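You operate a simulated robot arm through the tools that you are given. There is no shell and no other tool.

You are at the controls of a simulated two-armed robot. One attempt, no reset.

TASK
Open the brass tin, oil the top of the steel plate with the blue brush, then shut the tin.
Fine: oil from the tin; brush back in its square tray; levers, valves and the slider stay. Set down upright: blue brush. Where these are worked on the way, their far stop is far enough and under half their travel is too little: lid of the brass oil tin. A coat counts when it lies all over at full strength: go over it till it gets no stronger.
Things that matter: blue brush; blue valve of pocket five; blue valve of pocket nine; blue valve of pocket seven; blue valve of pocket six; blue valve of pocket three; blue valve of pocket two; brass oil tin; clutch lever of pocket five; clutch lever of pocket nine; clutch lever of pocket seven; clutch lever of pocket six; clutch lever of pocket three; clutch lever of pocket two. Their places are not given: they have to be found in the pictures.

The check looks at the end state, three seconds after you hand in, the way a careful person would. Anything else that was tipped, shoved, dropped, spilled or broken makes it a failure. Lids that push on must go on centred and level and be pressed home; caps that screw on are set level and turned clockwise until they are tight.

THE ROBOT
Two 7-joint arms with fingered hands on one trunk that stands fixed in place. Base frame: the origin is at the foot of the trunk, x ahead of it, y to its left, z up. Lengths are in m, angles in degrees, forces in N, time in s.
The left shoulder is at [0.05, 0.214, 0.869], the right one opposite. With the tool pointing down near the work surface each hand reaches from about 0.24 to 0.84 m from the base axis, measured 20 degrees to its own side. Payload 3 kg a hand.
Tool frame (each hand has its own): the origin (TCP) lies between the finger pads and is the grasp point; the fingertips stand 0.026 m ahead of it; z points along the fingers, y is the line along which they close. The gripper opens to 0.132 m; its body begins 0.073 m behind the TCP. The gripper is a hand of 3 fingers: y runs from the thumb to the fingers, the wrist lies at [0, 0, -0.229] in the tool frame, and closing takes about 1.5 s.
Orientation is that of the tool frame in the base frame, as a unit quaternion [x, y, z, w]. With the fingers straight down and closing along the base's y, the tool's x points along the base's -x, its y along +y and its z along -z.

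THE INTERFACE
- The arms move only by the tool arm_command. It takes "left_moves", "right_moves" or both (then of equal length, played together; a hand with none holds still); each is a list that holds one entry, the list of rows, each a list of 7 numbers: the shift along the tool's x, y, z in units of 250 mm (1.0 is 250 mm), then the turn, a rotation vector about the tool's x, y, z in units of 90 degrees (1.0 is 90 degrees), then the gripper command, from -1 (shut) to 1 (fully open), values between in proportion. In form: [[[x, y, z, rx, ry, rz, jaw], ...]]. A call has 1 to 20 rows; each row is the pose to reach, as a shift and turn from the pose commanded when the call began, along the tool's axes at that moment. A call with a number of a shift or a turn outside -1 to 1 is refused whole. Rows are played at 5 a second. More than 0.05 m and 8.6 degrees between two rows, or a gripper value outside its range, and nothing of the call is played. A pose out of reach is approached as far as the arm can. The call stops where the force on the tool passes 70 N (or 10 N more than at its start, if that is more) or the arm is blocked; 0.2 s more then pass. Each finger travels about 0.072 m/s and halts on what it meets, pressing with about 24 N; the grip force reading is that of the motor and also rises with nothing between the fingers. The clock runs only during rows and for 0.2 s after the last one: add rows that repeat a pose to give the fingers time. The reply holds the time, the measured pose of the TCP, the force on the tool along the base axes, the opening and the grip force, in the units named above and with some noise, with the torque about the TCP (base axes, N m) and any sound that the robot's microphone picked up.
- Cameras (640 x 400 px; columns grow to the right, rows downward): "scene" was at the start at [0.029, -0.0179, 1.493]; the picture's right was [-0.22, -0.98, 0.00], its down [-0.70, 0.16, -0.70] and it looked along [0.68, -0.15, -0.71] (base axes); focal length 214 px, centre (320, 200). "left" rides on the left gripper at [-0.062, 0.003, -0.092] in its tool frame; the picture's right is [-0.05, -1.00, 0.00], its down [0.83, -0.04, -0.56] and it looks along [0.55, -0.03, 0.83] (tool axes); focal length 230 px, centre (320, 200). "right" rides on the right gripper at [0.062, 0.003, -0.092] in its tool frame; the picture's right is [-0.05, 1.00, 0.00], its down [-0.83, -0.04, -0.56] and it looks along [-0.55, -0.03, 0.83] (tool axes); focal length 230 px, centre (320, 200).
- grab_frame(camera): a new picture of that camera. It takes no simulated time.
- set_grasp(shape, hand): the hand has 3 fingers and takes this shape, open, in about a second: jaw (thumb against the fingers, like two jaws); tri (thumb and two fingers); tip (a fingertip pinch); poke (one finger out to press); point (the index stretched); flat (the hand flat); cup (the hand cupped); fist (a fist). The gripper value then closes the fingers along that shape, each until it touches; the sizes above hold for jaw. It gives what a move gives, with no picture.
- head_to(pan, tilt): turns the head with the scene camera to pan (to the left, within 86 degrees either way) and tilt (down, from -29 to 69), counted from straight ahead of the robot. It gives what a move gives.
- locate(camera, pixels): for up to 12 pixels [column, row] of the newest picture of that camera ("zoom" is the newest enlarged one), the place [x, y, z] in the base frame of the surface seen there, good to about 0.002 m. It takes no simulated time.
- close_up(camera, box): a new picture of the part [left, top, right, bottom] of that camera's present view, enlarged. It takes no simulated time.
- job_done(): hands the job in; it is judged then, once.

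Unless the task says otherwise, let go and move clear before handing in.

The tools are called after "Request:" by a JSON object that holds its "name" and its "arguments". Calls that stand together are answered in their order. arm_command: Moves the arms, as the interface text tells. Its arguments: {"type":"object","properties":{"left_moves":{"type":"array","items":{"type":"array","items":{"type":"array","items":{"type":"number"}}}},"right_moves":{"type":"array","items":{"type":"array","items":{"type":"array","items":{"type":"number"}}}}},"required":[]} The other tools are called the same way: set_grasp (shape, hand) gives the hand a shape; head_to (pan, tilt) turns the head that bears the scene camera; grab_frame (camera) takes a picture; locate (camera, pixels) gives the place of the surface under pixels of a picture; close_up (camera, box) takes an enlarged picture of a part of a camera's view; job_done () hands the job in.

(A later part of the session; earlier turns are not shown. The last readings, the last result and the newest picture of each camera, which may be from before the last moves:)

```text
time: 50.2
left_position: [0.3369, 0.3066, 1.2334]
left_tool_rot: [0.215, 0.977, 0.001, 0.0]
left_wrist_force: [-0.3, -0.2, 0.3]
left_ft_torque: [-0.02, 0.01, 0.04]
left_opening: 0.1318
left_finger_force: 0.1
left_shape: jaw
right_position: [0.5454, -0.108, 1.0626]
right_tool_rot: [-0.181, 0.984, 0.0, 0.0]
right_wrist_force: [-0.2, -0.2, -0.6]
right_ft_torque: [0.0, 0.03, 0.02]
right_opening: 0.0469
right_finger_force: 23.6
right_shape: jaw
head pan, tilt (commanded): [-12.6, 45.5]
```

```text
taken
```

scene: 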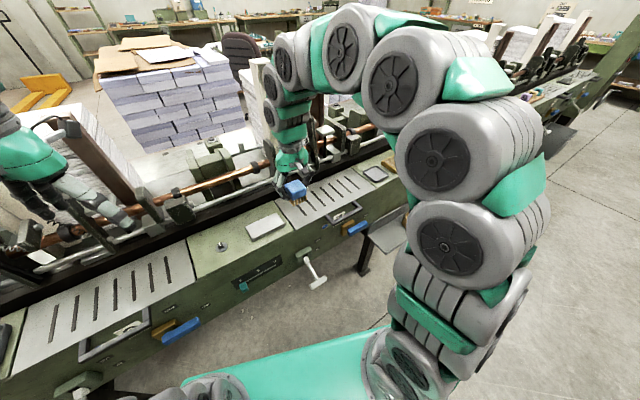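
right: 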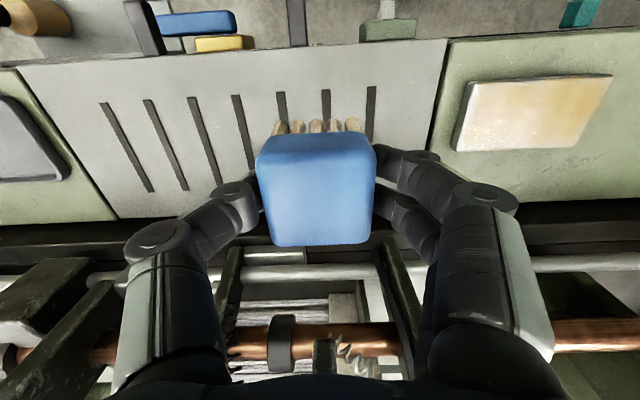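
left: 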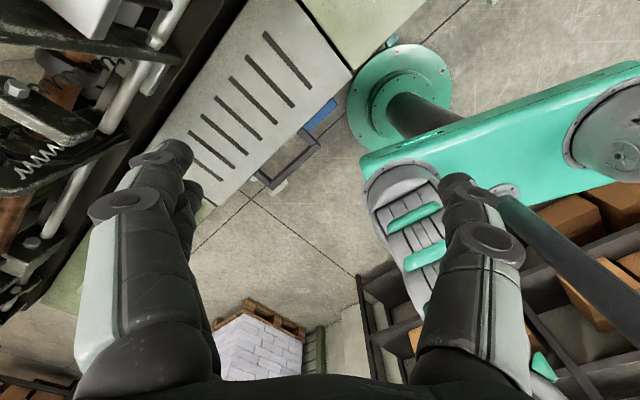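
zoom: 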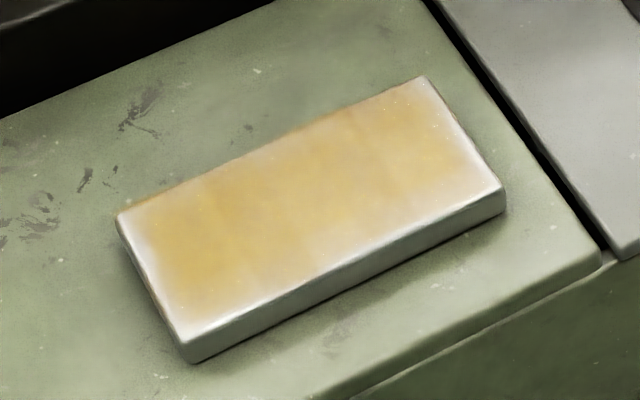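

The far side and middle are golden, but the near edge and right end at zoom (470,200) are still pale. I'll go back with more overhang, starting at the right near corner and sweeping along the near edge to the left end.

Request:
{"name": "arm_command", "arguments": {"right_moves": [[[0.03, 0.14, 0, 0, 0, 0, -0.6], [0.06, 0.3, 0, 0, 0, 0, -0.6], [0.084, 0.45, 0, 0, 0, 0, -0.6], [0.084, 0.549, 0, 0, 0, 0, -0.6], [0.084, 0.549, 0.1, 0, 0, 0, -0.6], [0.084, 0.549, 0.2, 0, 0, 0, -0.6], [0.084, 0.549, 0.255, 0, 0, 0, -0.6], [0.084, 0.549, 0.274, 0, 0, 0, -0.6], [0.084, 0.594, 0.275, 0, 0, 0, -0.6], [0.084, 0.64, 0.275, 0, 0, 0, -0.6], [0.084, 0.685, 0.275, 0, 0, 0, -0.6], [0.084, 0.73, 0.275, 0, 0, 0, -0.6], [0.084, 0.775, 0.275, 0, 0, 0, -0.6], [0.084, 0.82, 0.275, 0, 0, 0, -0.6], [0.084, 0.865, 0.275, 0, 0, 0, -0.6], [0.084, 0.917, 0.275, 0, 0, 0, -0.6], [0.06, 0.917, 0.275, 0, 0, 0, -0.6], [0.036, 0.917, 0.275, 0, 0, 0, -0.6], [0.012, 0.917, 0.275, 0, 0, 0, -0.6]]]}}

Request:
{"name": "close_up", "arguments": {"camera": "scene", "box": [230, 190, 310, 250]}}

```text
time: 54.2
left_position: [0.3379, 0.3065, 1.2337]
left_tool_rot: [0.216, 0.976, 0.0, 0.0]
left_wrist_force: [-0.1, 0.4, -0.4]
left_ft_torque: [0.0, 0.01, 0.0]
left_opening: 0.1319
left_finger_force: 0.2
left_shape: jaw
right_position: [0.4597, 0.1064, 0.9927]
right_tool_rot: [-0.182, 0.983, 0.0, 0.0]
right_wrist_force: [-1.1, -0.3, 3.7]
right_ft_torque: [0.02, 0.02, -0.01]
right_opening: 0.0467
right_finger_force: 24.0
right_shape: jaw
head pan, tilt (commanded): [-12.6, 45.5]
```

```text
6.67 times, centred on (270, 220) of scene
```

zoom: 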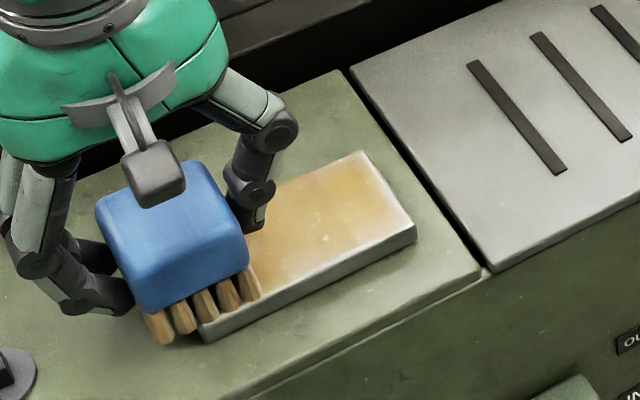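

Contact is light at 3.7 N. I'll run the middle pass to the right end, then the far-edge pass back to the left end.

Request:
{"name": "arm_command", "arguments": {"right_moves": [[[0, -0.048, 0.001, 0, 0, 0, -0.6], [0, -0.096, 0.001, 0, 0, 0, -0.6], [0, -0.144, 0.001, 0, 0, 0, -0.6], [0, -0.192, 0.001, 0, 0, 0, -0.6], [0, -0.24, 0.001, 0, 0, 0, -0.6], [0, -0.288, 0.001, 0, 0, 0, -0.6], [0, -0.336, 0.001, 0, 0, 0, -0.6], [0, -0.385, 0.001, 0, 0, 0, -0.6], [-0.024, -0.385, 0.001, 0, 0, 0, -0.6], [-0.048, -0.385, 0.001, 0, 0, 0, -0.6], [-0.072, -0.385, 0.001, 0, 0, 0, -0.6], [-0.072, -0.336, 0.001, 0, 0, 0, -0.6], [-0.072, -0.288, 0.001, 0, 0, 0, -0.6], [-0.072, -0.24, 0.001, 0, 0, 0, -0.6], [-0.072, -0.192, 0.001, 0, 0, 0, -0.6], [-0.072, -0.144, 0.001, 0, 0, 0, -0.6], [-0.072, -0.096, 0.001, 0, 0, 0, -0.6], [-0.072, -0.048, 0.001, 0, 0, 0, -0.6], [-0.072, 0.0, 0.001, 0, 0, 0, -0.6]]]}}

Request:
{"name": "close_up", "arguments": {"camera": "scene", "box": [230, 190, 310, 250]}}

```text
time: 58.2
left_position: [0.3373, 0.3069, 1.2352]
left_tool_rot: [0.216, 0.976, 0.0, 0.0]
left_wrist_force: [-0.4, -0.3, -1.0]
left_ft_torque: [0.01, -0.01, -0.01]
left_opening: 0.1316
left_finger_force: 0.0
left_shape: jaw
right_position: [0.4772, 0.1127, 0.9953]
right_tool_rot: [-0.181, 0.983, 0.001, 0.0]
right_wrist_force: [0.2, 0.0, -0.6]
right_ft_torque: [-0.02, 0.02, 0.01]
right_opening: 0.0464
right_finger_force: 24.1
right_shape: jaw
head pan, tilt (commanded): [-12.6, 45.5]
```

```text
6.67 times, centred on (270, 220) of scene
```

zoom: 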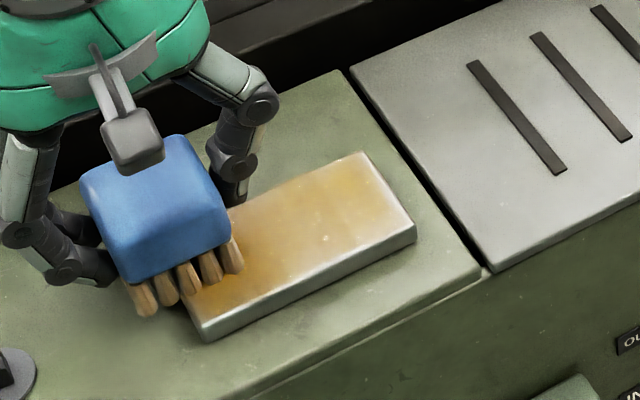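

Contact was lost (−0.6 N, z 0.9953); the left part is deeper gold but the right end remains pale. I'll press a bit more and work the right end.

Request:
{"name": "arm_command", "arguments": {"right_moves": [[[0.03, -0.04, 0.004, 0, 0, 0, -0.6], [0.064, -0.08, 0.008, 0, 0, 0, -0.6], [0.064, -0.12, 0.008, 0, 0, 0, -0.6], [0.064, -0.16, 0.008, 0, 0, 0, -0.6], [0.064, -0.2, 0.008, 0, 0, 0, -0.6], [0.064, -0.24, 0.008, 0, 0, 0, -0.6], [0.064, -0.28, 0.008, 0, 0, 0, -0.6], [0.064, -0.32, 0.008, 0, 0, 0, -0.6]]]}}

Request:
{"name": "close_up", "arguments": {"camera": "scene", "box": [230, 190, 310, 250]}}

```text
time: 60.0
left_position: [0.3378, 0.3069, 1.2353]
left_tool_rot: [0.215, 0.977, -0.001, 0.0]
left_wrist_force: [0.6, -0.3, -0.2]
left_ft_torque: [0.0, -0.01, -0.01]
left_opening: 0.1318
left_finger_force: 0.0
left_shape: jaw
right_position: [0.492, 0.0333, 0.9921]
right_tool_rot: [-0.181, 0.983, 0.001, 0.0]
right_wrist_force: [-3.0, 7.0, 22.0]
right_ft_torque: [0.38, 0.17, 0.01]
right_opening: 0.0473
right_finger_force: 24.1
right_shape: jaw
head pan, tilt (commanded): [-12.6, 45.5]
```

```text
6.67 times, centred on (270, 220) of scene
```

zoom: 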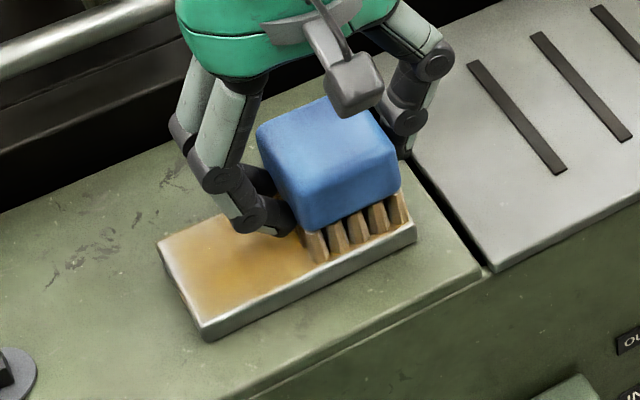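

Contact is good here (22 N) and the plate is unmoved. I'll ease off a touch and work the right end in a pattern that overhangs its edges.

Request:
{"name": "arm_command", "arguments": {"right_moves": [[[0, -0.03, -0.003, 0, 0, 0, -0.6], [0, -0.063, -0.003, 0, 0, 0, -0.6], [0.03, -0.063, -0.003, 0, 0, 0, -0.6], [0.06, -0.063, -0.003, 0, 0, 0, -0.6], [0.086, -0.063, -0.003, 0, 0, 0, -0.6], [0.086, -0.03, -0.003, 0, 0, 0, -0.6], [0.086, 0.01, -0.003, 0, 0, 0, -0.6], [0.05, 0.01, -0.003, 0, 0, 0, -0.6], [0.02, 0.01, -0.003, 0, 0, 0, -0.6], [-0.02, 0.01, -0.003, 0, 0, 0, -0.6], [-0.056, 0.01, -0.003, 0, 0, 0, -0.6], [-0.056, -0.03, -0.003, 0, 0, 0, -0.6], [-0.056, -0.063, -0.003, 0, 0, 0, -0.6], [-0.02, -0.063, -0.003, 0, 0, 0, -0.6], [0.02, -0.063, -0.003, 0, 0, 0, -0.6], [0.06, -0.063, -0.003, 0, 0, 0, -0.6], [0.086, -0.063, -0.003, 0, 0, 0, -0.6], [0.086, -0.02, -0.003, 0, 0, 0, -0.6], [0.086, 0.02, -0.003, 0, 0, 0, -0.6]]]}}

Request:
{"name": "close_up", "arguments": {"camera": "scene", "box": [230, 190, 310, 250]}}

```text
time: 64.0
left_position: [0.3374, 0.3063, 1.233]
left_tool_rot: [0.216, 0.976, 0.0, 0.001]
left_wrist_force: [-0.5, -0.2, 0.0]
left_ft_torque: [-0.01, 0.0, 0.0]
left_opening: 0.132
left_finger_force: 0.0
left_shape: jaw
right_position: [0.4693, 0.0304, 0.9926]
right_tool_rot: [-0.181, 0.983, 0.0, 0.0]
right_wrist_force: [1.0, -3.4, 9.3]
right_ft_torque: [-0.05, 0.02, -0.01]
right_opening: 0.047
right_finger_force: 24.1
right_shape: jaw
head pan, tilt (commanded): [-12.6, 45.5]
```

```text
6.67 times, centred on (270, 220) of scene
```

zoom: 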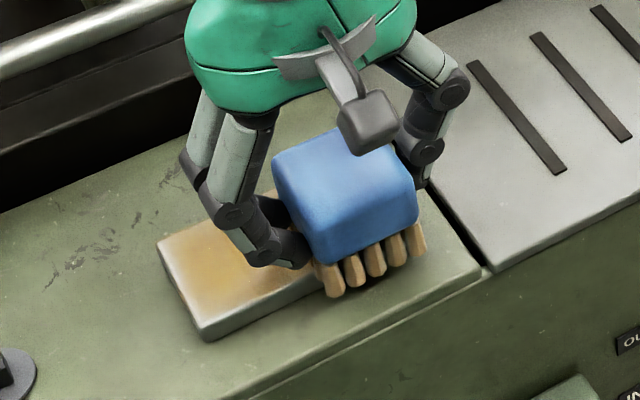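

The bristles look paler now, perhaps running dry. I'll lift clear to the right and inspect the coat and the bristles.

Request:
{"name": "arm_command", "arguments": {"right_moves": [[[0, 0, -0.06, 0, 0, 0, -0.6], [0, 0, -0.2, 0, 0, 0, -0.6], [-0.04, -0.16, -0.28, 0, 0, 0, -0.6], [-0.06, -0.34, -0.28, 0, 0, 0, -0.6], [-0.06, -0.52, -0.28, 0, 0, 0, -0.6], [-0.06, -0.65, -0.28, 0, 0, 0, -0.6], [-0.06, -0.65, -0.28, 0, 0, 0, -0.6]]]}}

Request:
{"name": "close_up", "arguments": {"camera": "scene", "box": [236, 205, 296, 245]}}

Request:
{"name": "close_up", "arguments": {"camera": "right", "box": [200, 80, 440, 240]}}

Request:
{"name": "close_up", "arguments": {"camera": "scene", "box": [270, 160, 350, 220]}}

```text
time: 65.6
left_position: [0.3376, 0.3066, 1.2326]
left_tool_rot: [0.214, 0.977, 0.001, 0.0]
left_wrist_force: [-0.1, -0.1, -0.2]
left_ft_torque: [-0.01, 0.04, 0.0]
left_opening: 0.1319
left_finger_force: 0.0
left_shape: jaw
right_position: [0.5409, -0.1178, 1.062]
right_tool_rot: [-0.181, 0.984, 0.0, 0.0]
right_wrist_force: [0.5, 0.3, -0.2]
right_ft_torque: [0.02, 0.01, 0.03]
right_opening: 0.047
right_finger_force: 23.4
right_shape: jaw
head pan, tilt (commanded): [-12.6, 45.5]
```

```text
10.00 times, centred on (266, 225) of scene
```

zoom: 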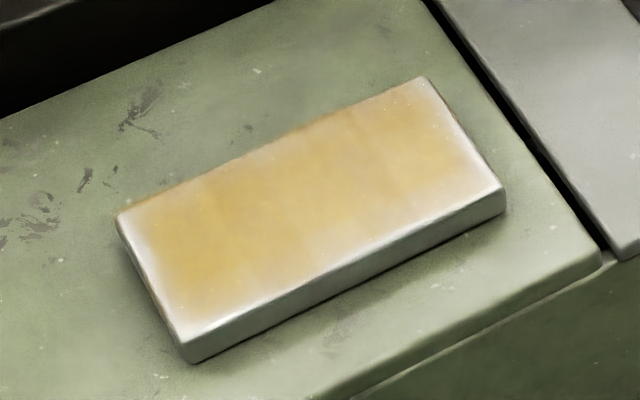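

```text
2.50 times, centred on (320, 160) of right
```

zoom: 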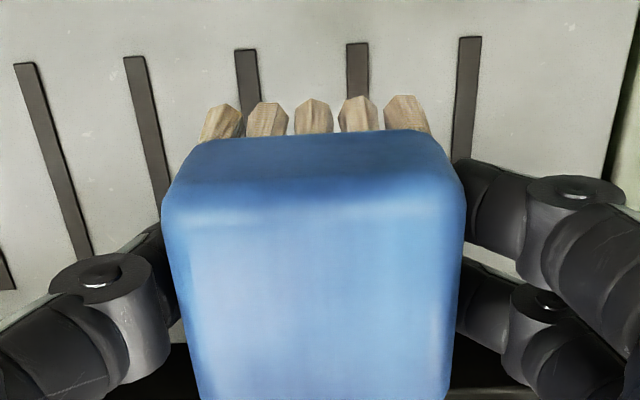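

```text
6.67 times, centred on (310, 190) of scene
```

zoom: 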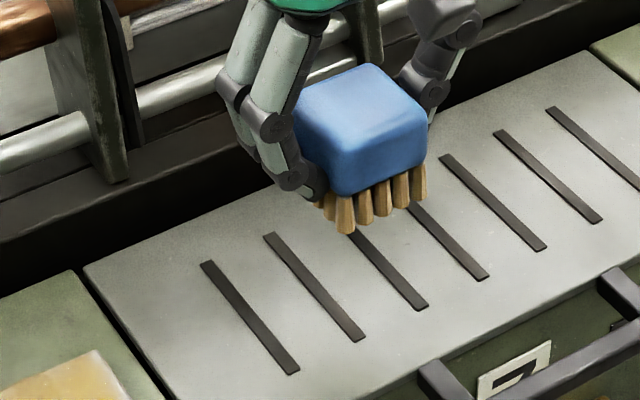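

The coat's right end and near edge (zoom 460,200 and 300,310) stayed pale on the second round and the bristles look lighter, so the brush is probably running dry. I'll go back to the tin for more oil.

Request:
{"name": "arm_command", "arguments": {"right_moves": [[[0, -0.1, 0, 0, 0, 0, -0.6], [0, -0.24, 0, 0, 0, 0, -0.6], [0, -0.4, 0, 0, 0, 0, -0.6], [0, -0.56, 0, 0, 0, 0, -0.6], [0, -0.72, 0, 0, 0, 0, -0.6], [0, -0.86, 0, 0, 0, 0, -0.6], [0, -0.9, 0, 0, 0, 0, -0.6]]]}}

Request:
{"name": "arm_command", "arguments": {"right_moves": [[[0, -0.1, 0, 0, 0, 0, -0.6], [-0.01, -0.24, 0, 0, 0, 0, -0.6], [-0.02, -0.4, 0, 0, 0, 0, -0.6], [-0.029, -0.54, 0, 0, 0, 0, -0.6], [-0.029, -0.65, 0, 0, 0, 0, -0.6], [-0.029, -0.687, 0, 0, 0, 0, -0.6], [-0.029, -0.687, 0, 0, 0, 0, -0.6]]]}}

Request:
{"name": "grab_frame", "arguments": {"camera": "right"}}

```text
time: 67.2
left_position: [0.3373, 0.3072, 1.234]
left_tool_rot: [0.215, 0.977, 0.0, 0.0]
left_wrist_force: [0.3, -0.1, 1.0]
left_ft_torque: [0.02, -0.01, -0.04]
left_opening: 0.1319
left_finger_force: 0.0
left_shape: jaw
right_position: [0.6218, -0.3272, 1.0619]
right_tool_rot: [-0.182, 0.983, 0.001, 0.0]
right_wrist_force: [0.7, -0.1, -1.0]
right_ft_torque: [-0.06, 0.01, -0.04]
right_opening: 0.047
right_finger_force: 24.2
right_shape: jaw
head pan, tilt (commanded): [-12.6, 45.5]
```

```text
time: 68.8
left_position: [0.3365, 0.3077, 1.2339]
left_tool_rot: [0.216, 0.976, 0.0, 0.0]
left_wrist_force: [0.2, -0.2, -0.2]
left_ft_torque: [0.05, 0.01, 0.01]
left_opening: 0.132
left_finger_force: 0.0
left_shape: jaw
right_position: [0.6864, -0.4844, 1.0634]
right_tool_rot: [-0.181, 0.983, 0.0, -0.001]
right_wrist_force: [-0.2, 0.6, -0.5]
right_ft_torque: [0.04, -0.04, -0.03]
right_opening: 0.0468
right_finger_force: 23.7
right_shape: jaw
head pan, tilt (commanded): [-12.6, 45.5]
```

```text
taken
```

right: 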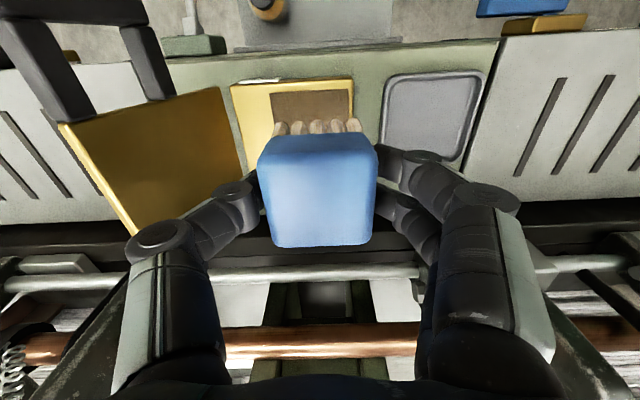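

Bristles do look pale again over the pad. I'll lower to firm contact and scrub for a few seconds to load them fully.

Request:
{"name": "arm_command", "arguments": {"right_moves": [[[0, 0, 0.1, 0, 0, 0, -0.6], [0, 0, 0.18, 0, 0, 0, -0.6], [0, 0, 0.23, 0, 0, 0, -0.6], [0, 0, 0.248, 0, 0, 0, -0.6], [0, 0, 0.255, 0, 0, 0, -0.6], [0, 0, 0.26, 0, 0, 0, -0.6], [0.012, 0, 0.26, 0, 0, 0, -0.6], [0.02, 0, 0.26, 0, 0, 0, -0.6], [0.01, 0, 0.26, 0, 0, 0, -0.6], [0.0, 0, 0.26, 0, 0, 0, -0.6], [-0.01, 0, 0.26, 0, 0, 0, -0.6], [-0.02, 0, 0.26, 0, 0, 0, -0.6], [-0.01, 0, 0.26, 0, 0, 0, -0.6], [0.0, 0, 0.26, 0, 0, 0, -0.6], [0.0, 0, 0.26, 0, 0, 0, -0.6]]]}}

Request:
{"name": "close_up", "arguments": {"camera": "right", "box": [200, 70, 420, 200]}}

```text
time: 72.0
left_position: [0.3376, 0.3069, 1.2333]
left_tool_rot: [0.215, 0.977, 0.0, 0.0]
left_wrist_force: [-0.4, -0.4, -0.8]
left_ft_torque: [0.02, 0.04, 0.01]
left_opening: 0.1319
left_finger_force: 0.1
left_shape: jaw
right_position: [0.6888, -0.4837, 0.9992]
right_tool_rot: [-0.182, 0.983, 0.0, 0.0]
right_wrist_force: [2.4, 2.7, 10.4]
right_ft_torque: [0.1, -0.01, 0.02]
right_opening: 0.0472
right_finger_force: 23.9
right_shape: jaw
head pan, tilt (commanded): [-12.6, 45.5]
```

```text
2.91 times, centred on (310, 135) of right
```

zoom: 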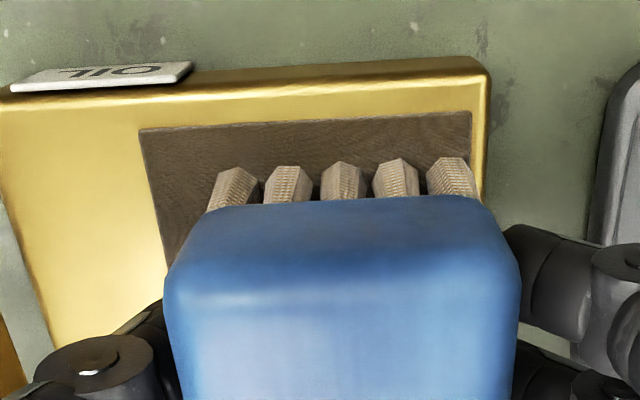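

Contact is firm at 10 N. I'll lift and look at the bristles from the scene camera.

Request:
{"name": "arm_command", "arguments": {"right_moves": [[[0, 0, -0.05, 0, 0, 0, -0.6], [0, 0, -0.15, 0, 0, 0, -0.6], [0, 0, -0.25, 0, 0, 0, -0.6], [0, 0.12, -0.25, 0, 0, 0, -0.6], [0, 0.28, -0.25, 0, 0, 0, -0.6], [0.02, 0.44, -0.25, 0, 0, 0, -0.6], [0.03, 0.6, -0.25, 0, 0, 0, -0.6], [0.03, 0.76, -0.25, 0, 0, 0, -0.6], [0.03, 0.9, -0.25, 0, 0, 0, -0.6], [0.03, 0.98, -0.25, 0, 0, 0, -0.6]]]}}

Request:
{"name": "grab_frame", "arguments": {"camera": "scene"}}

Request:
{"name": "close_up", "arguments": {"camera": "scene", "box": [300, 140, 380, 200]}}

```text
time: 74.2
left_position: [0.3381, 0.3059, 1.2335]
left_tool_rot: [0.215, 0.977, 0.0, 0.001]
left_wrist_force: [-0.7, -0.1, -0.5]
left_ft_torque: [0.0, 0.0, 0.02]
left_opening: 0.1319
left_finger_force: 0.0
left_shape: jaw
right_position: [0.5951, -0.2578, 1.0599]
right_tool_rot: [-0.181, 0.984, 0.0, 0.001]
right_wrist_force: [-0.1, 0.4, 0.1]
right_ft_torque: [-0.02, -0.01, 0.02]
right_opening: 0.0468
right_finger_force: 23.7
right_shape: jaw
head pan, tilt (commanded): [-12.6, 45.5]
```

```text
taken
```

scene: 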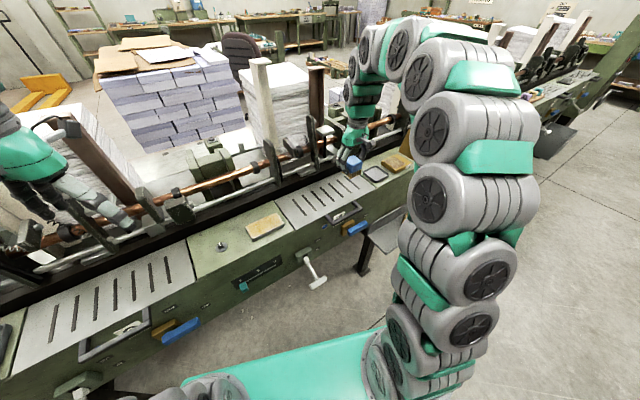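

```text
6.67 times, centred on (340, 170) of scene
```

zoom: 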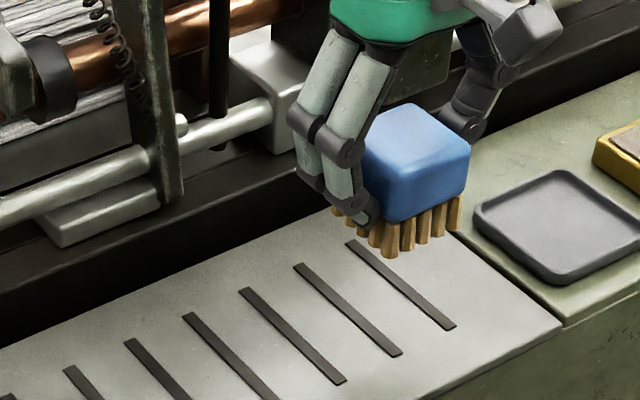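

The bristles are deep golden again. I'll return to the plate's right near corner and work the pale areas first.

Request:
{"name": "arm_command", "arguments": {"right_moves": [[[0, 0.1, 0, 0, 0, 0, -0.6], [0.01, 0.24, 0, 0, 0, 0, -0.6], [0.02, 0.4, 0, 0, 0, 0, -0.6], [0.03, 0.56, 0, 0, 0, 0, -0.6], [0.04, 0.72, 0, 0, 0, 0, -0.6], [0.049, 0.88, 0, 0, 0, 0, -0.6], [0.049, 1.0, 0, 0, 0, 0, -0.6]]]}}

Request:
{"name": "arm_command", "arguments": {"right_moves": [[[0, 0.1, 0, 0, 0, 0, -0.6], [0, 0.18, 0.06, 0, 0, 0, -0.6], [0, 0.18, 0.16, 0, 0, 0, -0.6], [0, 0.18, 0.23, 0, 0, 0, -0.6], [0, 0.18, 0.258, 0, 0, 0, -0.6], [0, 0.18, 0.268, 0, 0, 0, -0.6], [0, 0.18, 0.268, 0, 0, 0, -0.6]]]}}

Request:
{"name": "close_up", "arguments": {"camera": "scene", "box": [230, 190, 310, 250]}}

```text
time: 75.8
left_position: [0.338, 0.3076, 1.2335]
left_tool_rot: [0.216, 0.976, 0.0, 0.0]
left_wrist_force: [0.5, -0.2, -0.6]
left_ft_torque: [0.01, 0.0, 0.01]
left_opening: 0.1318
left_finger_force: 0.0
left_shape: jaw
right_position: [0.4941, -0.0284, 1.0599]
right_tool_rot: [-0.181, 0.984, 0.0, 0.0]
right_wrist_force: [0.8, 0.2, -0.1]
right_ft_torque: [-0.02, 0.0, 0.02]
right_opening: 0.0464
right_finger_force: 24.2
right_shape: jaw
head pan, tilt (commanded): [-12.6, 45.5]
```

```text
time: 77.4
left_position: [0.3379, 0.3062, 1.2345]
left_tool_rot: [0.214, 0.977, 0.0, 0.001]
left_wrist_force: [0.1, 0.3, -0.2]
left_ft_torque: [-0.02, 0.03, -0.02]
left_opening: 0.1319
left_finger_force: 0.1
left_shape: jaw
right_position: [0.4783, 0.0127, 0.993]
right_tool_rot: [-0.182, 0.983, 0.001, 0.0]
right_wrist_force: [0.3, 0.3, -0.2]
right_ft_torque: [0.0, -0.02, 0.05]
right_opening: 0.0468
right_finger_force: 24.4
right_shape: jaw
head pan, tilt (commanded): [-12.6, 45.5]
```

```text
6.67 times, centred on (270, 220) of scene
```

zoom: 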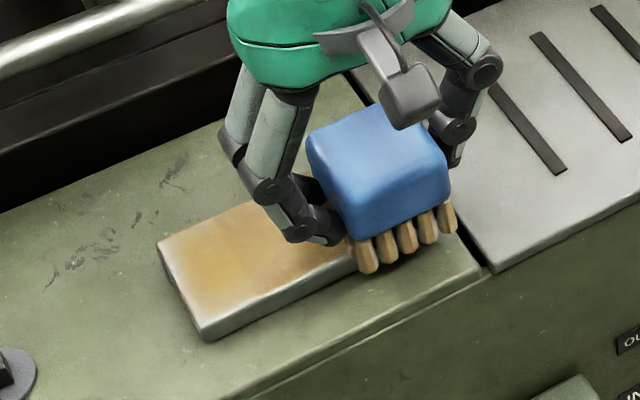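

At z 0.993 there is not yet contact at this end. I'll press about 1.5 mm and rub the right end from near edge to far edge.

Request:
{"name": "arm_command", "arguments": {"right_moves": [[[0, 0, 0.004, 0, 0, 0, -0.6], [0, 0, 0.006, 0, 0, 0, -0.6], [0, 0.04, 0.006, 0, 0, 0, -0.6], [0, 0.08, 0.006, 0, 0, 0, -0.6], [0, 0.04, 0.006, 0, 0, 0, -0.6], [0, 0.0, 0.006, 0, 0, 0, -0.6], [-0.03, 0.0, 0.006, 0, 0, 0, -0.6], [-0.06, 0.0, 0.006, 0, 0, 0, -0.6], [-0.06, 0.04, 0.006, 0, 0, 0, -0.6], [-0.06, 0.08, 0.006, 0, 0, 0, -0.6], [-0.06, 0.04, 0.006, 0, 0, 0, -0.6], [-0.06, 0.0, 0.006, 0, 0, 0, -0.6]]]}}

Request:
{"name": "close_up", "arguments": {"camera": "scene", "box": [230, 190, 310, 250]}}

```text
time: 80.0
left_position: [0.3368, 0.3067, 1.2335]
left_tool_rot: [0.214, 0.977, 0.0, -0.001]
left_wrist_force: [0.5, -0.8, 0.1]
left_ft_torque: [0.01, -0.01, 0.01]
left_opening: 0.1315
left_finger_force: 0.0
left_shape: jaw
right_position: [0.4925, 0.0191, 0.9902]
right_tool_rot: [-0.181, 0.983, 0.0, 0.001]
right_wrist_force: [-2.6, 6.7, 18.6]
right_ft_torque: [0.24, 0.1, 0.0]
right_opening: 0.047
right_finger_force: 24.4
right_shape: jaw
head pan, tilt (commanded): [-12.6, 45.5]
```

```text
6.67 times, centred on (270, 220) of scene
```

zoom: 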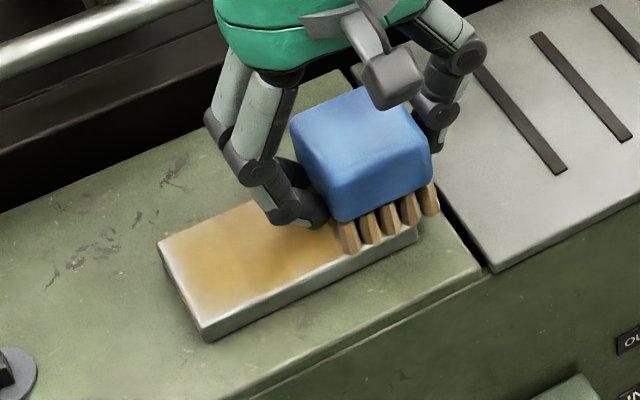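

Contact is firm at 18.6 N and the plate is steady. I'll do the far side of the right end, then sweep left along the far edge.

Request:
{"name": "arm_command", "arguments": {"right_moves": [[[-0.03, 0, -0.002, 0, 0, 0, -0.6], [-0.07, 0.0, -0.002, 0, 0, 0, -0.6], [-0.07, 0.04, -0.002, 0, 0, 0, -0.6], [-0.07, 0.08, -0.002, 0, 0, 0, -0.6], [-0.07, 0.04, -0.002, 0, 0, 0, -0.6], [-0.07, 0.0, -0.002, 0, 0, 0, -0.6], [-0.03, 0.0, -0.002, 0, 0, 0, -0.6], [0.0, 0.0, -0.002, 0, 0, 0, -0.6], [0.03, 0.0, -0.002, 0, 0, 0, -0.6], [0.065, 0.0, -0.002, 0, 0, 0, -0.6], [0.075, 0.0, -0.002, 0, 0, 0, -0.6], [0.075, 0.04, -0.002, 0, 0, 0, -0.6], [0.075, 0.08, -0.002, 0, 0, 0, -0.6], [0.075, 0.12, -0.002, 0, 0, 0, -0.6], [0.075, 0.16, -0.002, 0, 0, 0, -0.6], [0.075, 0.2, -0.002, 0, 0, 0, -0.6], [0.075, 0.24, -0.002, 0, 0, 0, -0.6], [0.075, 0.28, -0.002, 0, 0, 0, -0.6], [0.075, 0.32, -0.002, 0, 0, 0, -0.6], [0.075, 0.365, -0.002, 0, 0, 0, -0.6]]]}}

Request:
{"name": "close_up", "arguments": {"camera": "scene", "box": [230, 190, 310, 250]}}

```text
time: 84.2
left_position: [0.3379, 0.306, 1.2345]
left_tool_rot: [0.215, 0.977, -0.001, -0.001]
left_wrist_force: [0.1, 0.3, -1.4]
left_ft_torque: [-0.01, 0.01, 0.02]
left_opening: 0.132
left_finger_force: 0.1
left_shape: jaw
right_position: [0.4414, 0.0955, 0.9914]
right_tool_rot: [-0.181, 0.983, 0.0, 0.001]
right_wrist_force: [0.4, -0.6, 2.7]
right_ft_torque: [0.0, 0.0, 0.01]
right_opening: 0.0472
right_finger_force: 24.3
right_shape: jaw
head pan, tilt (commanded): [-12.6, 45.5]
```

```text
6.67 times, centred on (270, 220) of scene
```

zoom: 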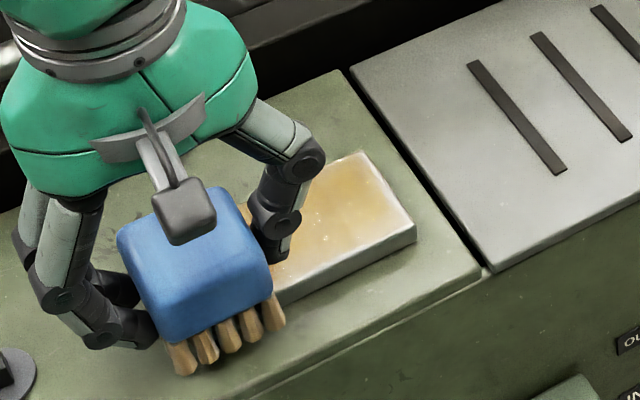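

The near-edge sweep is done at light contact. I'll press slightly more, rub the left end from near to far, then run the middle back to the right.

Request:
{"name": "arm_command", "arguments": {"right_moves": [[[0, 0.01, 0.004, 0, 0, 0, -0.6], [-0.03, 0.01, 0.004, 0, 0, 0, -0.6], [-0.06, 0.01, 0.004, 0, 0, 0, -0.6], [-0.09, 0.01, 0.004, 0, 0, 0, -0.6], [-0.12, 0.01, 0.004, 0, 0, 0, -0.6], [-0.155, 0.01, 0.004, 0, 0, 0, -0.6], [-0.155, -0.03, 0.004, 0, 0, 0, -0.6], [-0.155, -0.07, 0.004, 0, 0, 0, -0.6], [-0.12, -0.07, 0.004, 0, 0, 0, -0.6], [-0.09, -0.07, 0.004, 0, 0, 0, -0.6], [-0.06, -0.07, 0.004, 0, 0, 0, -0.6], [-0.03, -0.07, 0.004, 0, 0, 0, -0.6], [0.0, -0.07, 0.004, 0, 0, 0, -0.6], [0.0, -0.03, 0.004, 0, 0, 0, -0.6], [0.0, 0.01, 0.004, 0, 0, 0, -0.6], [-0.04, 0.01, 0.004, 0, 0, 0, -0.6], [-0.08, 0.01, 0.004, 0, 0, 0, -0.6]]]}}

Request:
{"name": "close_up", "arguments": {"camera": "scene", "box": [230, 190, 310, 250]}}

```text
time: 87.8
left_position: [0.3375, 0.3075, 1.2347]
left_tool_rot: [0.215, 0.977, 0.001, -0.001]
left_wrist_force: [0.5, 0.3, 0.0]
left_ft_torque: [0.0, -0.04, 0.0]
left_opening: 0.132
left_finger_force: 0.0
left_shape: jaw
right_position: [0.4594, 0.1064, 0.9904]
right_tool_rot: [-0.182, 0.983, 0.0, 0.0]
right_wrist_force: [-5.6, -2.0, 17.2]
right_ft_torque: [-0.01, 0.07, 0.04]
right_opening: 0.0471
right_finger_force: 23.5
right_shape: jaw
head pan, tilt (commanded): [-12.6, 45.5]
```

```text
6.67 times, centred on (270, 220) of scene
```

zoom: 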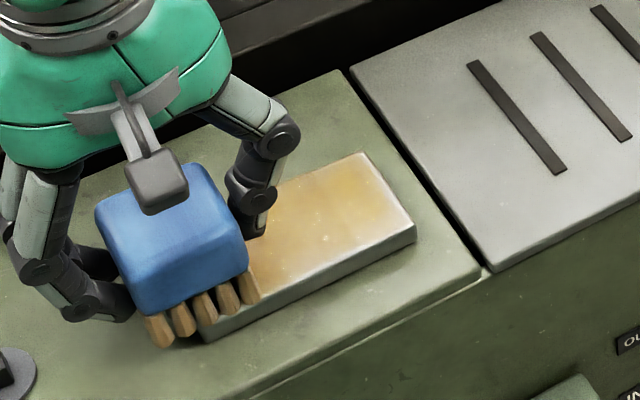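

Contact is 17 N. I'll sweep the middle to the right end and return along the far side.

Request:
{"name": "arm_command", "arguments": {"right_moves": [[[0, -0.04, -0.001, 0, 0, 0, -0.6], [0, -0.08, -0.001, 0, 0, 0, -0.6], [0, -0.12, -0.001, 0, 0, 0, -0.6], [0, -0.16, -0.001, 0, 0, 0, -0.6], [0, -0.2, -0.001, 0, 0, 0, -0.6], [0, -0.24, -0.001, 0, 0, 0, -0.6], [0, -0.28, -0.001, 0, 0, 0, -0.6], [0, -0.32, -0.001, 0, 0, 0, -0.6], [0, -0.375, -0.001, 0, 0, 0, -0.6], [0.035, -0.375, -0.001, 0, 0, 0, -0.6], [0.07, -0.375, -0.001, 0, 0, 0, -0.6], [0.07, -0.33, -0.001, 0, 0, 0, -0.6], [0.07, -0.29, -0.001, 0, 0, 0, -0.6], [0.07, -0.25, -0.001, 0, 0, 0, -0.6], [0.07, -0.2, -0.001, 0, 0, 0, -0.6], [0.07, -0.15, -0.001, 0, 0, 0, -0.6], [0.07, -0.1, -0.001, 0, 0, 0, -0.6], [0.07, -0.05, -0.001, 0, 0, 0, -0.6], [0.07, 0.0, -0.001, 0, 0, 0, -0.6]]]}}

Request:
{"name": "arm_command", "arguments": {"right_moves": [[[0, 0, -0.06, 0, 0, 0, -0.6], [0, 0, -0.2, 0, 0, 0, -0.6], [-0.04, -0.16, -0.28, 0, 0, 0, -0.6], [-0.07, -0.34, -0.28, 0, 0, 0, -0.6], [-0.07, -0.52, -0.28, 0, 0, 0, -0.6], [-0.07, -0.7, -0.28, 0, 0, 0, -0.6], [-0.07, -0.88, -0.28, 0, 0, 0, -0.6], [-0.07, -0.95, -0.28, 0, 0, 0, -0.6]]]}}

Request:
{"name": "close_up", "arguments": {"camera": "scene", "box": [236, 205, 296, 245]}}

Request:
{"name": "close_up", "arguments": {"camera": "scene", "box": [270, 160, 350, 220]}}

```text
time: 91.8
left_position: [0.3383, 0.3061, 1.2344]
left_tool_rot: [0.216, 0.976, 0.001, 0.0]
left_wrist_force: [0.0, 0.3, 0.5]
left_ft_torque: [-0.01, 0.01, -0.01]
left_opening: 0.1319
left_finger_force: 0.0
left_shape: jaw
right_position: [0.4434, 0.0998, 0.9903]
right_tool_rot: [-0.182, 0.983, 0.0, 0.0]
right_wrist_force: [1.3, -2.8, 7.9]
right_ft_torque: [-0.13, -0.04, 0.03]
right_opening: 0.0469
right_finger_force: 24.2
right_shape: jaw
head pan, tilt (commanded): [-12.6, 45.5]
```

```text
time: 93.6
left_position: [0.337, 0.3064, 1.2343]
left_tool_rot: [0.215, 0.977, 0.0, 0.0]
left_wrist_force: [0.1, 0.5, -0.4]
left_ft_torque: [0.01, 0.02, 0.02]
left_opening: 0.1319
left_finger_force: 0.1
left_shape: jaw
right_position: [0.5424, -0.1173, 1.0633]
right_tool_rot: [-0.182, 0.983, 0.0, -0.001]
right_wrist_force: [-0.7, 0.2, -0.7]
right_ft_torque: [0.01, -0.01, -0.01]
right_opening: 0.0471
right_finger_force: 23.5
right_shape: jaw
head pan, tilt (commanded): [-12.6, 45.5]
```

```text
10.00 times, centred on (266, 225) of scene
```

zoom: 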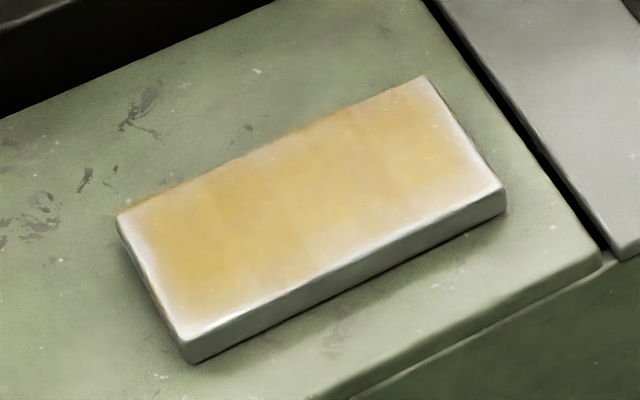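

```text
6.67 times, centred on (310, 190) of scene
```

zoom: 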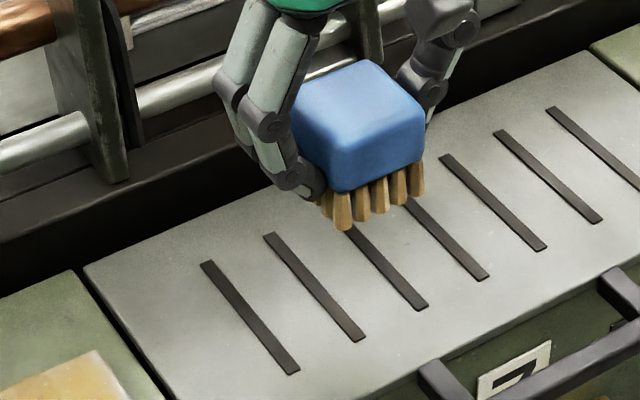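

The coat looks the same as before the second loading, with pale bands at the near edge and both ends. I'll look closer at the right end and from the hand camera to tell coat from highlight.

Request:
{"name": "close_up", "arguments": {"camera": "scene", "box": [270, 208, 290, 232]}}

Request:
{"name": "close_up", "arguments": {"camera": "scene", "box": [245, 218, 265, 242]}}

Request:
{"name": "close_up", "arguments": {"camera": "right", "box": [430, 50, 640, 180]}}

```text
16.00 times, centred on (280, 220) of scene
```

zoom: 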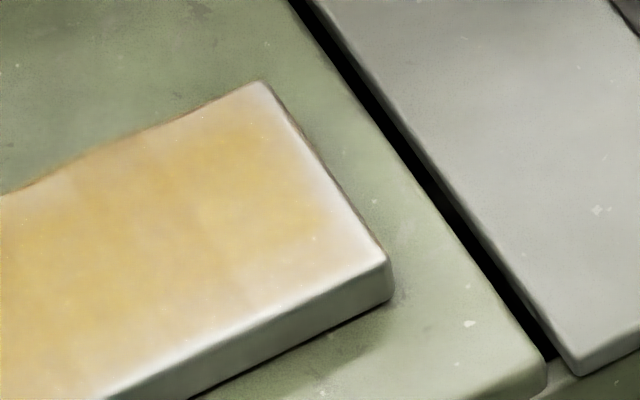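

```text
16.00 times, centred on (255, 230) of scene
```

zoom: 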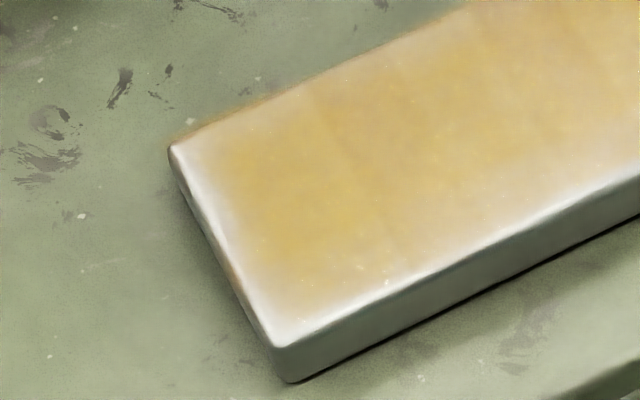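

```text
3.05 times, centred on (535, 115) of right
```

zoom: 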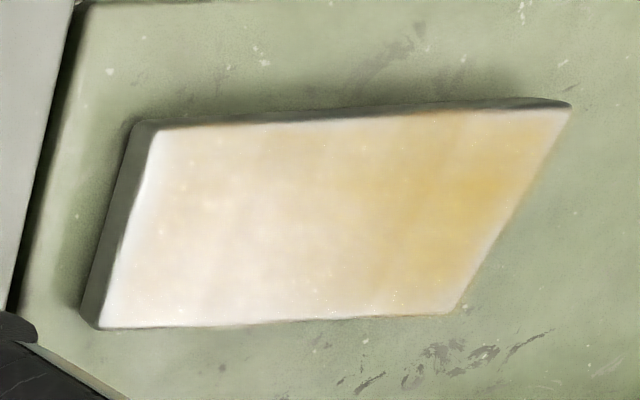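

The tint varies with viewing angle because of glare. I'll move the hand to where its camera views the plate more from above, as it did before oiling.

Request:
{"name": "arm_command", "arguments": {"right_moves": [[[0, 0.1, 0, 0, 0, 0, -0.6], [0.006, 0.2, 0, 0, 0, 0, -0.6], [0.013, 0.298, 0, 0, 0, 0, -0.6], [0.013, 0.298, 0, 0, 0, 0, -0.6]]]}}

Request:
{"name": "close_up", "arguments": {"camera": "right", "box": [370, 70, 550, 180]}}

Request:
{"name": "grab_frame", "arguments": {"camera": "right"}}

```text
time: 94.6
left_position: [0.3365, 0.3062, 1.234]
left_tool_rot: [0.215, 0.977, 0.0, 0.001]
left_wrist_force: [0.8, -0.2, 0.2]
left_ft_torque: [-0.01, -0.01, 0.01]
left_opening: 0.1319
left_finger_force: 0.0
left_shape: jaw
right_position: [0.5133, -0.0476, 1.0636]
right_tool_rot: [-0.181, 0.984, 0.0, 0.0]
right_wrist_force: [0.0, 1.2, 0.7]
right_ft_torque: [-0.03, -0.02, 0.0]
right_opening: 0.047
right_finger_force: 23.9
right_shape: jaw
head pan, tilt (commanded): [-12.6, 45.5]
```

```text
3.56 times, centred on (460, 125) of right
```

zoom: 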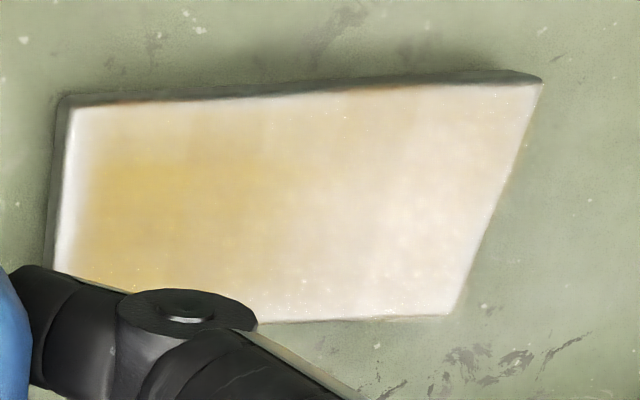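

```text
taken
```

right: 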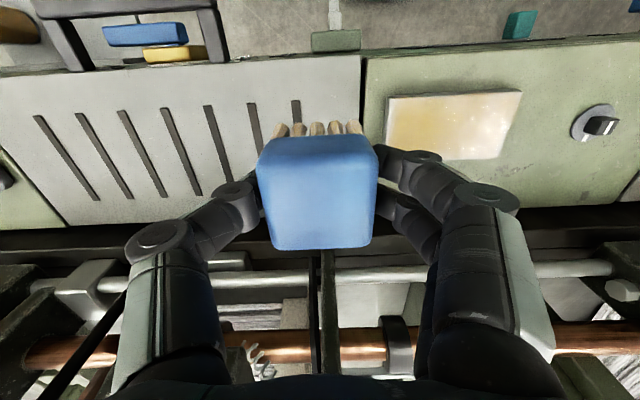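

From this angle the right end is golden and glare sits on the left, so much of the paleness is reflection. To be sure of the rims, I'll go over the edges once more with the brush centred on each edge, starting at the right end.

Request:
{"name": "arm_command", "arguments": {"right_moves": [[[0.03, 0.1, 0, 0, 0, 0, -0.6], [0.06, 0.2, 0.05, 0, 0, 0, -0.6], [0.073, 0.258, 0.12, 0, 0, 0, -0.6], [0.073, 0.258, 0.2, 0, 0, 0, -0.6], [0.073, 0.258, 0.26, 0, 0, 0, -0.6], [0.073, 0.258, 0.285, 0, 0, 0, -0.6], [0.073, 0.258, 0.293, 0, 0, 0, -0.6], [0.073, 0.258, 0.293, 0, 0, 0, -0.6]]]}}

```text
time: 96.4
left_position: [0.3362, 0.3059, 1.2338]
left_tool_rot: [0.215, 0.977, 0.0, -0.001]
left_wrist_force: [-0.6, 0.7, 0.4]
left_ft_torque: [0.0, 0.01, 0.04]
left_opening: 0.1319
left_finger_force: 0.0
left_shape: jaw
right_position: [0.4747, 0.0066, 0.9897]
right_tool_rot: [-0.181, 0.983, 0.0, 0.002]
right_wrist_force: [-1.1, -0.3, 39.1]
right_ft_torque: [0.02, 0.03, 0.03]
right_opening: 0.048
right_finger_force: 24.0
right_shape: jaw
head pan, tilt (commanded): [-12.6, 45.5]
```

That pressed too hard (39 N) at the corner, so I'll ease up about 2 mm at once and check the brush's attitude.

Request:
{"name": "arm_command", "arguments": {"right_moves": [[[0, 0, -0.008, 0, 0, 0, -0.6], [0, 0, -0.01, 0, 0, 0, -0.6]]]}}

Request:
{"name": "close_up", "arguments": {"camera": "scene", "box": [240, 190, 310, 240]}}

Request:
{"name": "close_up", "arguments": {"camera": "right", "box": [200, 70, 440, 260]}}

```text
time: 97.0
left_position: [0.3381, 0.3074, 1.2331]
left_tool_rot: [0.214, 0.977, 0.0, 0.0]
left_wrist_force: [0.0, 0.3, -0.6]
left_ft_torque: [-0.01, -0.05, 0.0]
left_opening: 0.1321
left_finger_force: 0.0
left_shape: jaw
right_position: [0.4754, 0.0057, 0.99]
right_tool_rot: [-0.181, 0.983, 0.0, 0.0]
right_wrist_force: [3.7, 0.2, 14.2]
right_ft_torque: [-0.01, -0.04, 0.0]
right_opening: 0.0481
right_finger_force: 23.9
right_shape: jaw
head pan, tilt (commanded): [-12.6, 45.5]
```

```text
8.00 times, centred on (275, 215) of scene
```

zoom: 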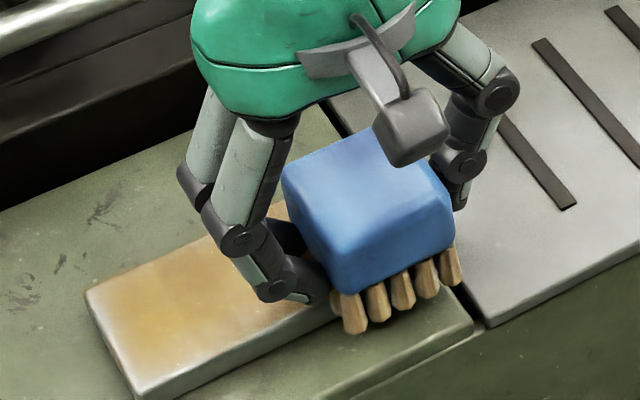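

```text
2.11 times, centred on (320, 165) of right
```

zoom: 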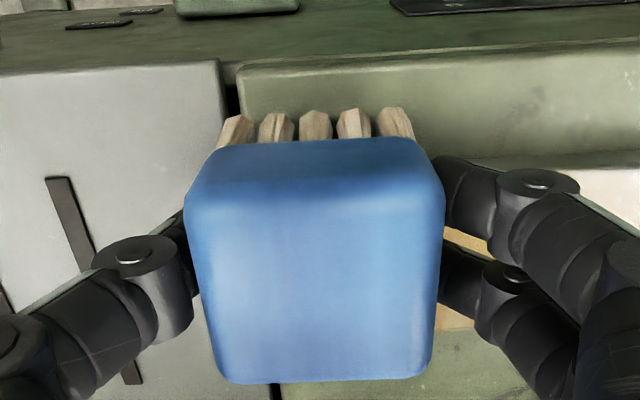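

The brush still sits square in the grip. I'll now sweep lightly along the near edge to the left end and up the left end.

Request:
{"name": "arm_command", "arguments": {"right_moves": [[[0, 0.0, -0.002, 0, 0, 0, -0.6], [0, 0.04, -0.002, 0, 0, 0, -0.6], [0, 0.08, -0.002, 0, 0, 0, -0.6], [0, 0.12, -0.002, 0, 0, 0, -0.6], [0, 0.16, -0.002, 0, 0, 0, -0.6], [0, 0.2, -0.002, 0, 0, 0, -0.6], [0, 0.24, -0.002, 0, 0, 0, -0.6], [0, 0.28, -0.002, 0, 0, 0, -0.6], [0, 0.32, -0.002, 0, 0, 0, -0.6], [0, 0.36, -0.002, 0, 0, 0, -0.6], [0, 0.4, -0.002, 0, 0, 0, -0.6]]]}}

Request:
{"name": "arm_command", "arguments": {"right_moves": [[[-0.03, 0, 0.0, 0, 0, 0, -0.6], [-0.06, 0.0, 0.0, 0, 0, 0, -0.6], [-0.09, 0.0, 0.0, 0, 0, 0, -0.6], [-0.12, 0.0, 0.0, 0, 0, 0, -0.6], [-0.15, 0.0, 0.0, 0, 0, 0, -0.6], [-0.176, 0.0, 0.0, 0, 0, 0, -0.6]]]}}

Request:
{"name": "close_up", "arguments": {"camera": "scene", "box": [230, 190, 310, 250]}}

```text
time: 99.4
left_position: [0.3377, 0.3069, 1.2341]
left_tool_rot: [0.216, 0.976, 0.001, 0.0]
left_wrist_force: [0.1, 0.7, 0.4]
left_ft_torque: [0.0, 0.01, -0.03]
left_opening: 0.1319
left_finger_force: 0.1
left_shape: jaw
right_position: [0.44, 0.0989, 0.9921]
right_tool_rot: [-0.18, 0.984, 0.0, 0.0]
right_wrist_force: [0.2, -0.2, -0.2]
right_ft_torque: [0.01, 0.01, 0.0]
right_opening: 0.0475
right_finger_force: 24.3
right_shape: jaw
head pan, tilt (commanded): [-12.6, 45.5]
```

```text
time: 100.8
left_position: [0.3384, 0.3064, 1.2346]
left_tool_rot: [0.215, 0.977, 0.0, -0.001]
left_wrist_force: [-0.3, -0.5, 0.1]
left_ft_torque: [0.01, 0.02, -0.01]
left_opening: 0.1323
left_finger_force: 0.0
left_shape: jaw
right_position: [0.4822, 0.1152, 0.9918]
right_tool_rot: [-0.181, 0.984, 0.0, 0.0]
right_wrist_force: [-0.4, 0.1, -0.9]
right_ft_torque: [-0.02, 0.02, 0.0]
right_opening: 0.0477
right_finger_force: 24.1
right_shape: jaw
head pan, tilt (commanded): [-12.6, 45.5]
```

```text
6.67 times, centred on (270, 220) of scene
```

zoom: 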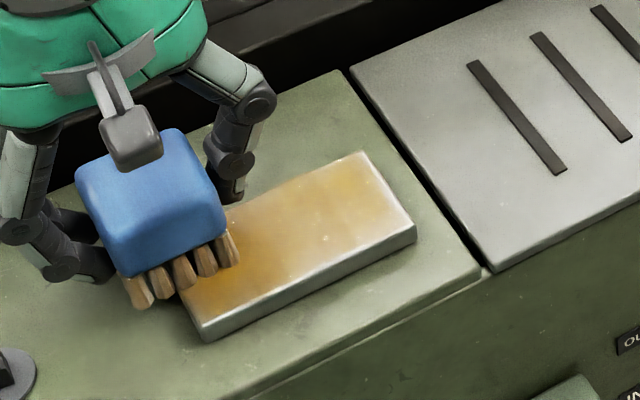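

Contact was lost on the left side (−0.9 N), since the arm's height varies a little along the plate. I'll press down here to regain light contact and check.

Request:
{"name": "arm_command", "arguments": {"right_moves": [[[0.02, 0, 0.004, 0, 0, 0, -0.6], [0.02, 0.0, 0.007, 0, 0, 0, -0.6], [0.02, 0.0, 0.01, 0, 0, 0, -0.6], [0.02, 0.0, 0.01, 0, 0, 0, -0.6]]]}}

```text
time: 101.8
left_position: [0.3385, 0.3057, 1.234]
left_tool_rot: [0.216, 0.976, 0.0, -0.001]
left_wrist_force: [-0.4, 0.9, 0.1]
left_ft_torque: [0.01, 0.03, -0.02]
left_opening: 0.132
left_finger_force: 0.0
left_shape: jaw
right_position: [0.4763, 0.1129, 0.989]
right_tool_rot: [-0.18, 0.984, 0.0, 0.002]
right_wrist_force: [7.5, -2.0, 23.1]
right_ft_torque: [-0.1, -0.14, 0.02]
right_opening: 0.0473
right_finger_force: 24.3
right_shape: jaw
head pan, tilt (commanded): [-12.6, 45.5]
```

Contact is 23 N; I'll ease slightly and sweep the left end back and forth from far to near.

Request:
{"name": "arm_command", "arguments": {"right_moves": [[[0.03, 0, -0.003, 0, 0, 0, -0.6], [0.06, 0.0, -0.003, 0, 0, 0, -0.6], [0.09, 0.0, -0.003, 0, 0, 0, -0.6], [0.12, 0.0, -0.003, 0, 0, 0, -0.6], [0.15, 0.0, -0.003, 0, 0, 0, -0.6], [0.16, -0.03, -0.003, 0, 0, 0, -0.6], [0.12, -0.03, -0.003, 0, 0, 0, -0.6], [0.08, -0.03, -0.003, 0, 0, 0, -0.6], [0.04, -0.03, -0.003, 0, 0, 0, -0.6], [0.0, -0.03, -0.003, 0, 0, 0, -0.6], [0.0, 0.0, -0.003, 0, 0, 0, -0.6], [0.04, 0.0, -0.003, 0, 0, 0, -0.6], [0.08, 0.0, -0.003, 0, 0, 0, -0.6], [0.12, 0.0, -0.003, 0, 0, 0, -0.6], [0.16, 0.0, -0.003, 0, 0, 0, -0.6]]]}}

Request:
{"name": "close_up", "arguments": {"camera": "scene", "box": [230, 190, 310, 250]}}

```text
time: 105.0
left_position: [0.3385, 0.3059, 1.2345]
left_tool_rot: [0.214, 0.977, 0.0, 0.0]
left_wrist_force: [1.2, -0.1, 0.1]
left_ft_torque: [0.01, -0.01, -0.02]
left_opening: 0.1319
left_finger_force: 0.1
left_shape: jaw
right_position: [0.4369, 0.098, 0.9905]
right_tool_rot: [-0.181, 0.984, 0.0, 0.001]
right_wrist_force: [5.3, 2.5, 16.2]
right_ft_torque: [0.11, -0.12, -0.06]
right_opening: 0.0472
right_finger_force: 24.4
right_shape: jaw
head pan, tilt (commanded): [-12.6, 45.5]
```

```text
6.67 times, centred on (270, 220) of scene
```

zoom: 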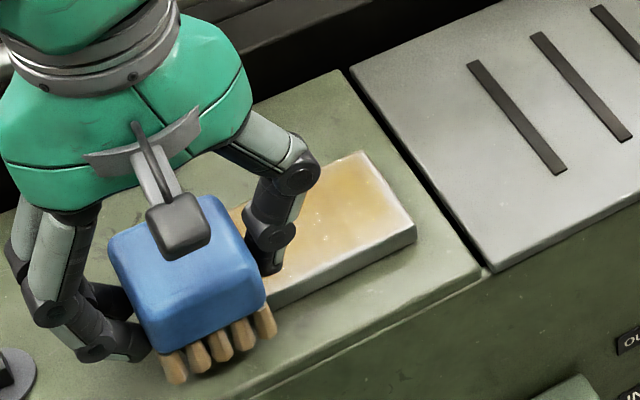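

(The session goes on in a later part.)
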